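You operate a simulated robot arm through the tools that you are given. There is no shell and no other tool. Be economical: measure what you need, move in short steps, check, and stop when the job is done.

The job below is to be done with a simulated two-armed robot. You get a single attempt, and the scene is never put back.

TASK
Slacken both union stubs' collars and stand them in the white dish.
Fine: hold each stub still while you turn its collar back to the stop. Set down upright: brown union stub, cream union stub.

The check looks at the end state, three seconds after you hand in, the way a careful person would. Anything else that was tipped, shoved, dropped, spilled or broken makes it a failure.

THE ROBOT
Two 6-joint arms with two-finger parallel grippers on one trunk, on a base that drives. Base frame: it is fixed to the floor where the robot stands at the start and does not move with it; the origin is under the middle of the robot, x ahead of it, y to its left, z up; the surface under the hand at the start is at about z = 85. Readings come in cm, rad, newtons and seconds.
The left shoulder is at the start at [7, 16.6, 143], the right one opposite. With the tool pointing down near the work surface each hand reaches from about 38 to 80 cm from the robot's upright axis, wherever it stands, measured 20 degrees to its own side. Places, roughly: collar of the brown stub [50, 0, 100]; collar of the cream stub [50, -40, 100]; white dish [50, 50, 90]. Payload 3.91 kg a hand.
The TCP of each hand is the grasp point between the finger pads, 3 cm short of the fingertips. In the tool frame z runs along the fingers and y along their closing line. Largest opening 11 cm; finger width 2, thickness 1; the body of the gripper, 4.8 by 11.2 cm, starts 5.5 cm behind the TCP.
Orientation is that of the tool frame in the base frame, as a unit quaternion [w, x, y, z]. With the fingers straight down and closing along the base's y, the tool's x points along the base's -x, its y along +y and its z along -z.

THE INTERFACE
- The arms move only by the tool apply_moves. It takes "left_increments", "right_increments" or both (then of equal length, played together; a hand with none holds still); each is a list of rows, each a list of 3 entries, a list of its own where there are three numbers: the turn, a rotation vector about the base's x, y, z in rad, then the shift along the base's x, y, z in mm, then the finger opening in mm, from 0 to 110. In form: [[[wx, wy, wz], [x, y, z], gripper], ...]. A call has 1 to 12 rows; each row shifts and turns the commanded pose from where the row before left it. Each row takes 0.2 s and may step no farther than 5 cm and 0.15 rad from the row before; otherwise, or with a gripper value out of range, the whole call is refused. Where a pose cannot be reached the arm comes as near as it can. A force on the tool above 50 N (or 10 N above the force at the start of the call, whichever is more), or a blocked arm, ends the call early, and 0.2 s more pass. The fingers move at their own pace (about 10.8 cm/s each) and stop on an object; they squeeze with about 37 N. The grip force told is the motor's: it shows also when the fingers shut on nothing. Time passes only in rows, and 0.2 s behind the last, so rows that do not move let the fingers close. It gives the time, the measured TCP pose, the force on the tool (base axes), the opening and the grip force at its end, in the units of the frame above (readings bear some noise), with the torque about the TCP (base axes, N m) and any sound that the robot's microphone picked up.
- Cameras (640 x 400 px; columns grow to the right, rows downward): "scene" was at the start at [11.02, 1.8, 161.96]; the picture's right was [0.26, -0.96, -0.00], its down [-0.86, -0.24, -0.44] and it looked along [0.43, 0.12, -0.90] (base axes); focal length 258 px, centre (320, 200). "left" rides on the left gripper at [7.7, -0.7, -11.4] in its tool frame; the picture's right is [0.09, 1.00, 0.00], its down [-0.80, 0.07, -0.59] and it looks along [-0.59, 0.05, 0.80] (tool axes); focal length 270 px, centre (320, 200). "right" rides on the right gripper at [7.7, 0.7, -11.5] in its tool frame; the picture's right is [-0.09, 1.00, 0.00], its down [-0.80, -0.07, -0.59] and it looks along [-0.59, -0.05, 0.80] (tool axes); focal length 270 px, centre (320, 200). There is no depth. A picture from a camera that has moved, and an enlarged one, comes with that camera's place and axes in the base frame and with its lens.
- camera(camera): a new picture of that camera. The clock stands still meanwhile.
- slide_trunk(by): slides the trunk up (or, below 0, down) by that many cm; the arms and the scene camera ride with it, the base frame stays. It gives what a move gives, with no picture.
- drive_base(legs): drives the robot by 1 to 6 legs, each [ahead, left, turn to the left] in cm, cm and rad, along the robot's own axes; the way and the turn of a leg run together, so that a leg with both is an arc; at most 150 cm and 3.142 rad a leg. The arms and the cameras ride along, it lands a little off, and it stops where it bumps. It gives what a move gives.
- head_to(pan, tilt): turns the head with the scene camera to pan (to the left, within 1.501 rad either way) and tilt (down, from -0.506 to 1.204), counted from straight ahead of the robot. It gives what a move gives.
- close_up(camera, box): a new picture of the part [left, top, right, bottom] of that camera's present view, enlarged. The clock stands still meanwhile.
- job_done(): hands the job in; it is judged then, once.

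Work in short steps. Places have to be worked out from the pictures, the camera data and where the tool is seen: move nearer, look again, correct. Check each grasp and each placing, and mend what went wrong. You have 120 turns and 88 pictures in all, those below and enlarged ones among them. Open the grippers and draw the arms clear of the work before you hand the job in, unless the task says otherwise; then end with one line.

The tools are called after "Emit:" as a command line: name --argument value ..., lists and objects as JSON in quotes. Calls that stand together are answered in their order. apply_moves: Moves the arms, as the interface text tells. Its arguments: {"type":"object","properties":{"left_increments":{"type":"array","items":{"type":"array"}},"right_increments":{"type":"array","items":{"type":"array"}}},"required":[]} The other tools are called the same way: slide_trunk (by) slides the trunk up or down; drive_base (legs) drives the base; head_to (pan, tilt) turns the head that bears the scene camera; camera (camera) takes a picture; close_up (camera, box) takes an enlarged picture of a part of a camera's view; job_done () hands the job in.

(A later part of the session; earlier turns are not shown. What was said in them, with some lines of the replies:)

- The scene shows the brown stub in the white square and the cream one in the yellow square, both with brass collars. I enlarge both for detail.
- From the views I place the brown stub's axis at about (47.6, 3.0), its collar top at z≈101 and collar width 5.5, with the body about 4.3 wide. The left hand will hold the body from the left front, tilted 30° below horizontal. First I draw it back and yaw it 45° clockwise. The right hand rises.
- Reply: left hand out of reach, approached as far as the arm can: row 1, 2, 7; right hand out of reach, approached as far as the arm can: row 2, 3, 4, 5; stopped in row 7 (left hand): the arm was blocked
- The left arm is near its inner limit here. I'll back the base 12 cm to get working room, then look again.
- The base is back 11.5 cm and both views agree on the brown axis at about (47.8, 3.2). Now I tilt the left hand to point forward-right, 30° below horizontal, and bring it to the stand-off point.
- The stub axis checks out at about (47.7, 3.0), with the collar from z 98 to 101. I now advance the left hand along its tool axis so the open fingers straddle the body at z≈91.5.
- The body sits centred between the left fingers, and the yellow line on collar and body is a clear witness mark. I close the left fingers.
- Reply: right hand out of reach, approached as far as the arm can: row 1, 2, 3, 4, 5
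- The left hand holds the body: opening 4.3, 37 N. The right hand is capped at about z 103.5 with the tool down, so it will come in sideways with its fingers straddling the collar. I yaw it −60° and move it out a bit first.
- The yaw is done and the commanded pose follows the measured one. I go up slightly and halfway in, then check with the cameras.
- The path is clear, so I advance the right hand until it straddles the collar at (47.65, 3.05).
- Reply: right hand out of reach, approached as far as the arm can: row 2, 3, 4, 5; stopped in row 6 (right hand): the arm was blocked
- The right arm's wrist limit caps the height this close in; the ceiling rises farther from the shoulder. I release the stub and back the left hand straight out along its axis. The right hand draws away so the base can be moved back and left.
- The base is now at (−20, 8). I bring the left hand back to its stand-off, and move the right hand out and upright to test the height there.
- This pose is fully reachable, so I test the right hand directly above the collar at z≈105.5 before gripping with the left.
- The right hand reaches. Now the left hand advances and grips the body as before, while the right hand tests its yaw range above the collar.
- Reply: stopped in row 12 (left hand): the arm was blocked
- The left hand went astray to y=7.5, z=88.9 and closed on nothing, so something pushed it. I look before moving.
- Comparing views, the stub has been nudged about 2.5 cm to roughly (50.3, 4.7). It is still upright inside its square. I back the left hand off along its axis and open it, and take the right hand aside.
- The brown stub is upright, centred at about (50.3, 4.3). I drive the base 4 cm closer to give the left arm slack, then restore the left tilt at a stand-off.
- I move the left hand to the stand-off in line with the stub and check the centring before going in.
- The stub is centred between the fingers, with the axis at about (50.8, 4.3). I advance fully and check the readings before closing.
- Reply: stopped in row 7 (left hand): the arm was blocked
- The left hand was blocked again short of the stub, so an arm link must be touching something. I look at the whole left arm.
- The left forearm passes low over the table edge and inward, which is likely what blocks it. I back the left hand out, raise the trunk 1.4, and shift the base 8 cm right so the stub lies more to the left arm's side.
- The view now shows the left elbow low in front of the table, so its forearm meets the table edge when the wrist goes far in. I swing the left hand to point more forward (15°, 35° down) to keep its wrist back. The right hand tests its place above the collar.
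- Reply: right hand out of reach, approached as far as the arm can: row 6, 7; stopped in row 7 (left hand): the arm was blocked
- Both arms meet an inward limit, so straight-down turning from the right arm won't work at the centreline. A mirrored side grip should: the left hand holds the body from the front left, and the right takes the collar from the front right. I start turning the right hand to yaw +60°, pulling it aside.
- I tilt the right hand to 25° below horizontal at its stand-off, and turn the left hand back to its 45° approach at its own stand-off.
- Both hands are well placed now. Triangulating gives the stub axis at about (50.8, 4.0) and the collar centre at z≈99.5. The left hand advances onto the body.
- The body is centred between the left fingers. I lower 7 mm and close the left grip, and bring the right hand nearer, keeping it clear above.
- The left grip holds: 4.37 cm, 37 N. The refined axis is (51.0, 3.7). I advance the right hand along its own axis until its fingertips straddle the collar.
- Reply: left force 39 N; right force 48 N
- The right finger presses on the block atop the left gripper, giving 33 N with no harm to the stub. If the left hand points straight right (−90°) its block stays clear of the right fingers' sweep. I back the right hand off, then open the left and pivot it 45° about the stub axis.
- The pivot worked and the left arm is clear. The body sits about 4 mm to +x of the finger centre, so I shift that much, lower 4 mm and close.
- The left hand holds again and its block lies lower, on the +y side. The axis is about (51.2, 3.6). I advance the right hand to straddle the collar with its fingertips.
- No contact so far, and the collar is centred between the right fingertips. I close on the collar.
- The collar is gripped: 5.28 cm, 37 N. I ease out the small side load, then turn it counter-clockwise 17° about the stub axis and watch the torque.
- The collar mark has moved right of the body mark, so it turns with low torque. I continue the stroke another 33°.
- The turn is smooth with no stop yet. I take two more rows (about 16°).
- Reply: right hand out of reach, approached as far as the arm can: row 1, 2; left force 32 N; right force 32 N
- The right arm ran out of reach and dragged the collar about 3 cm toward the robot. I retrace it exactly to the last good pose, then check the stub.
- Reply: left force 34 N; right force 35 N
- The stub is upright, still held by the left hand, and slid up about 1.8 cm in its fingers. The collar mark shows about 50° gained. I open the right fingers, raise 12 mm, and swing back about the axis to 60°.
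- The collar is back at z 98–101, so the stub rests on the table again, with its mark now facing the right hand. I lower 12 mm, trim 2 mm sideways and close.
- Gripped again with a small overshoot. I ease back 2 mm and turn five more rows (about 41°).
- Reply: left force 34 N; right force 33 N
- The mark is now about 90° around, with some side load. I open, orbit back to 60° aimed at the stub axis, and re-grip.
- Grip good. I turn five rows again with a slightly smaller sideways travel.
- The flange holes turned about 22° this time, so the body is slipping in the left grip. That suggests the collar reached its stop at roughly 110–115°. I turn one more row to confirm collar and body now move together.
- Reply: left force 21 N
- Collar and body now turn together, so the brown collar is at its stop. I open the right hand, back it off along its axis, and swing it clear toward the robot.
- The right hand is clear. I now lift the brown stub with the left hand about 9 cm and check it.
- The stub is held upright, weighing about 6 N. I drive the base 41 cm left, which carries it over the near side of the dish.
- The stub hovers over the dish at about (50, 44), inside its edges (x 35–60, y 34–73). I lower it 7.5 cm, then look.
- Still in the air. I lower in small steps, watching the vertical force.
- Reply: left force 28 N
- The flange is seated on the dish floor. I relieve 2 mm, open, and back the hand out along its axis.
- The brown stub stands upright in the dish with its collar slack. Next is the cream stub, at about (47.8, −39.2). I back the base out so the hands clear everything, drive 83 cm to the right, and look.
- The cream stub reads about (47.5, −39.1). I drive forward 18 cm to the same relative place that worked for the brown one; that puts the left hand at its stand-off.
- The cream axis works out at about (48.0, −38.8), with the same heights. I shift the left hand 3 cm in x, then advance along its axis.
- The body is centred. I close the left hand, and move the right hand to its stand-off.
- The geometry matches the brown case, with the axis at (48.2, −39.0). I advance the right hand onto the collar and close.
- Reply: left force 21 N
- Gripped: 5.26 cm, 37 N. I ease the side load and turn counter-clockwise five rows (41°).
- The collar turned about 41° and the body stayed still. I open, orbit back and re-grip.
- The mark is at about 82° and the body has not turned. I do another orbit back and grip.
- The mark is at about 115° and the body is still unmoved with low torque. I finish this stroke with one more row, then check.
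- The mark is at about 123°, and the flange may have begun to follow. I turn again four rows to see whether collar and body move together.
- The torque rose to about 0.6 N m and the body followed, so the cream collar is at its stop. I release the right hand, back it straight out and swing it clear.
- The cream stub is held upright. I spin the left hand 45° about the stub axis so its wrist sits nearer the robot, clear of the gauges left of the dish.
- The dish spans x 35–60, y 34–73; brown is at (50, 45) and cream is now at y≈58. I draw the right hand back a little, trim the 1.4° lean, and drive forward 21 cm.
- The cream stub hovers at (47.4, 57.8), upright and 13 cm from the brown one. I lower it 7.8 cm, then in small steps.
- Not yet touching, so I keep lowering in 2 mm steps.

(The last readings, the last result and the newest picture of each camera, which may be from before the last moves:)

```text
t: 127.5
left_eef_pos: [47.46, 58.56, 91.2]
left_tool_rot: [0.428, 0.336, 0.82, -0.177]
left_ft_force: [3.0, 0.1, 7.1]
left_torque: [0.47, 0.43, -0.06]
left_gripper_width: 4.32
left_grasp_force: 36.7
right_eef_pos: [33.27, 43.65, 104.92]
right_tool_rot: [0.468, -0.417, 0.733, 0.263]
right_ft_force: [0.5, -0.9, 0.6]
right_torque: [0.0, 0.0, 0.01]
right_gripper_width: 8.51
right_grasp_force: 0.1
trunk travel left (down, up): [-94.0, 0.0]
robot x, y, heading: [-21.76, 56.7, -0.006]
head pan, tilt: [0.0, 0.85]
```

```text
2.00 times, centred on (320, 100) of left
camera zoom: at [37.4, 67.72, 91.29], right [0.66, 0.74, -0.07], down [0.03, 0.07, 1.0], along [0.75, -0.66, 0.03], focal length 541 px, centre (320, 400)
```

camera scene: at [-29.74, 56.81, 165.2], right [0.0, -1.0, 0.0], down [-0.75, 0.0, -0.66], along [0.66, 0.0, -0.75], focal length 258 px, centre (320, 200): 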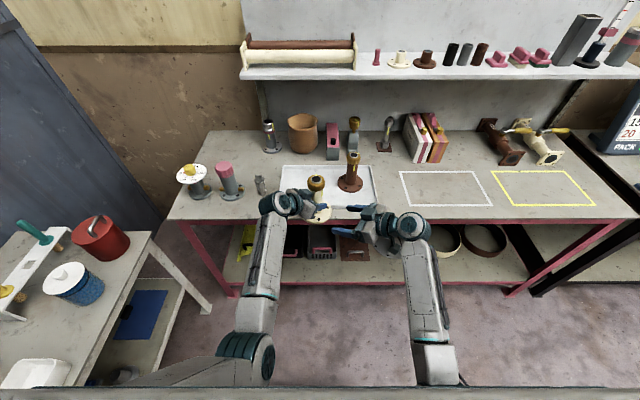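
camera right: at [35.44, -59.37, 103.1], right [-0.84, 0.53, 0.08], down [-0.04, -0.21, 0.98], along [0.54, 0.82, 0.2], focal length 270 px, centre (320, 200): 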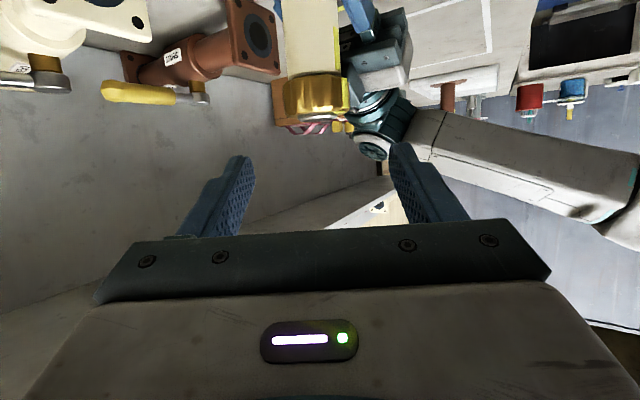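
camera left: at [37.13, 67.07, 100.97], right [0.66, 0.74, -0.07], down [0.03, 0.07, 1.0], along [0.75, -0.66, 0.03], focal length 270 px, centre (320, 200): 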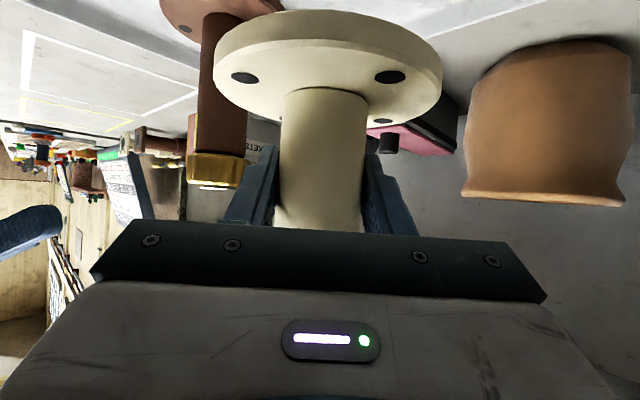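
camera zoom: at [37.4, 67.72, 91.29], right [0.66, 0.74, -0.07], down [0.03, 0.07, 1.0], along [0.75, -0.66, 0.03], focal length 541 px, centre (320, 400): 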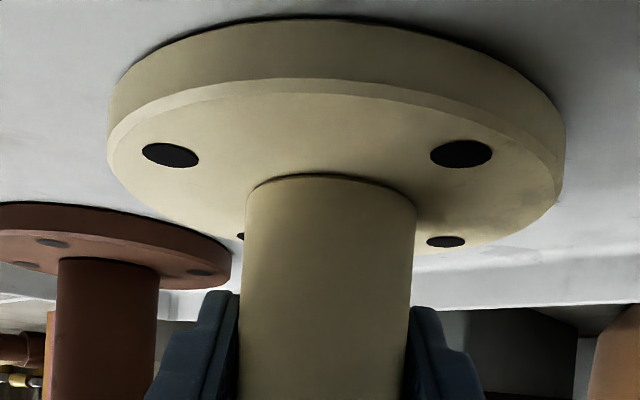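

Contact: +7 N, and the flange is flat on the dish floor. I open and back straight out along the tool axis.

Emit:
apply_moves --left_increments '[[[0, 0, 0], [0, 0, 0.5], 20], [[0, 0, 0], [0, 0, 0], 45], [[0, 0, 0], [0, 0, 0], 60], [[0, 0, 0], [0, 0, 0], 110], [[0, 0, 0], [0, 0, 0], 110], [[0, 0, 0], [-9, 9, 9], 110], [[0, 0, 0], [-11, 11, 11], 110], [[0, 0, 0], [-11, 11, 11], 110], [[0, 0, 0], [-11, 11, 11], 110], [[0, 0, 0], [-11, 11, 11], 110], [[0, 0, 0], [-11, 9, 11], 110], [[0, 0, 0], [-11, 5, 11], 110]]'

Emit:
close_up --camera "scene" --box '[220, 130, 420, 255]'

```text
t: 130.1
left_eef_pos: [39.96, 65.19, 98.55]
left_tool_rot: [0.427, 0.336, 0.82, -0.177]
left_ft_force: [0.1, -0.6, 0.0]
left_torque: [-0.02, -0.01, 0.02]
left_gripper_width: 11.01
left_grasp_force: 0.1
right_eef_pos: [33.26, 43.72, 104.95]
right_tool_rot: [0.469, -0.416, 0.734, 0.262]
right_ft_force: [-0.4, 0.6, 0.3]
right_torque: [0.0, 0.03, -0.03]
right_gripper_width: 8.49
right_grasp_force: 0.1
trunk travel left (down, up): [-94.0, 0.0]
robot x, y, heading: [-21.75, 57.0, -0.005]
head pan, tilt: [0.0, 0.85]
```

```text
3.20 times, centred on (320, 192) of scene
camera zoom: at [-9.1, 56.84, 165.22], right [-0.01, -1.0, 0.0], down [-0.75, 0.01, -0.66], along [0.66, 0.0, -0.75], focal length 827 px, centre (320, 224)
```

zoom: 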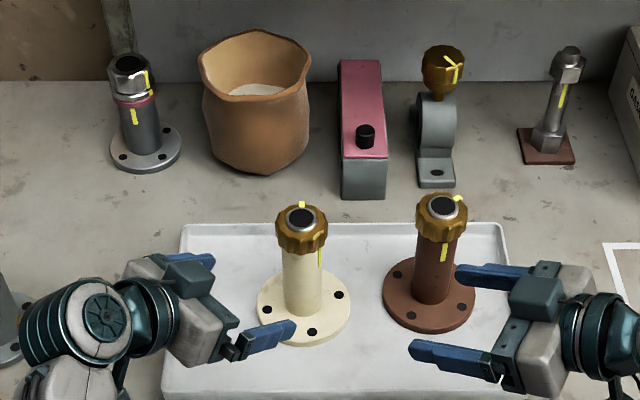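

Both stubs stand upright in the dish. I zoom in to compare the collar and body marks on the two.

Emit:
close_up --camera "scene" --box '[295, 180, 375, 230]'

```text
8.00 times, centred on (335, 205) of scene
camera zoom: at [-9.1, 56.84, 165.22], right [-0.01, -1.0, 0.0], down [-0.75, 0.01, -0.66], along [0.66, 0.0, -0.75], focal length 2067 px, centre (200, 160)
```

zoom: 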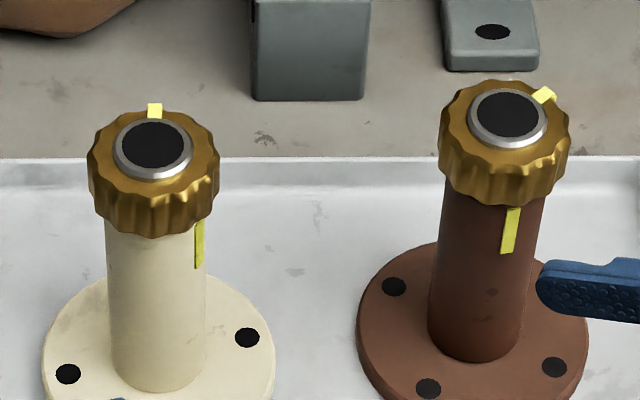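

Both collar marks sit about 115–120° past their body marks. In both cases the stop was felt, with the body following at 0.6–0.7 N m. I now drive back to draw both arms clear and take a final look.

Emit:
drive_base --legs '[[-25, 0, 0]]'

Emit:
camera --camera "scene"

Emit:
close_up --camera "scene" --box '[260, 130, 420, 230]'

```text
t: 131.9
left_eef_pos: [15.31, 65.37, 98.42]
left_tool_rot: [0.426, 0.335, 0.821, -0.177]
left_ft_force: [0.8, -0.4, -0.7]
left_torque: [0.04, 0.03, 0.02]
left_gripper_width: 10.98
left_grasp_force: 0.2
right_eef_pos: [8.86, 43.78, 104.65]
right_tool_rot: [0.467, -0.417, 0.734, 0.264]
right_ft_force: [0.2, 0.2, -0.3]
right_torque: [0.03, 0.02, 0.03]
right_gripper_width: 8.5
right_grasp_force: 0.0
trunk travel left (down, up): [-94.0, 0.0]
robot x, y, heading: [-46.92, 56.85, -0.003]
head pan, tilt: [0.0, 0.85]
```

```text
9 pictures are left
camera scene: at [-33.46, 57.0, 165.18], right [-0.01, -1.0, 0.0], down [-0.75, 0.0, -0.66], along [0.66, 0.0, -0.75], focal length 258 px, centre (320, 200)
```

scene: 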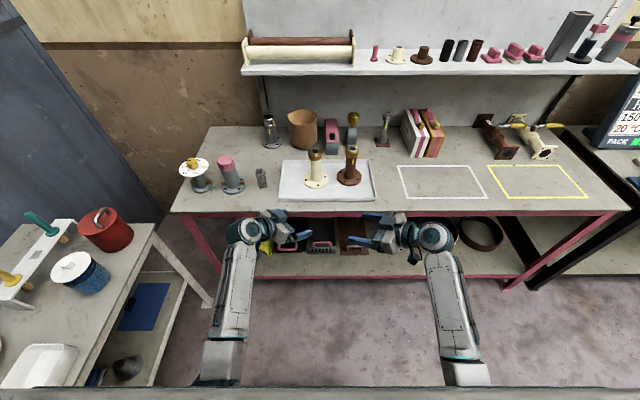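

```text
4.00 times, centred on (340, 180) of scene
camera zoom: at [-33.46, 57.0, 165.18], right [-0.01, -1.0, 0.0], down [-0.75, 0.0, -0.66], along [0.66, 0.0, -0.75], focal length 1034 px, centre (240, 280)
```

zoom: 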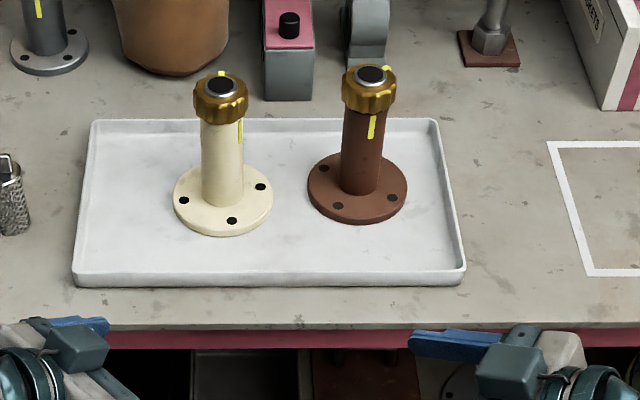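

Both stubs stand upright in the white dish with their collars slackened to the stop. The arms are clear, the grippers are open, and nothing else was disturbed. I hand the job in.

Emit:
job_done

```text
The job is handed in.
```

The brown and cream union stubs both stand upright in the white dish, each with its collar turned back about 115–120° until I felt the stop. On the way, the brown stub was pushed about 2.5 cm and tugged once before I steadied it, and the last pictures show nothing else moved.
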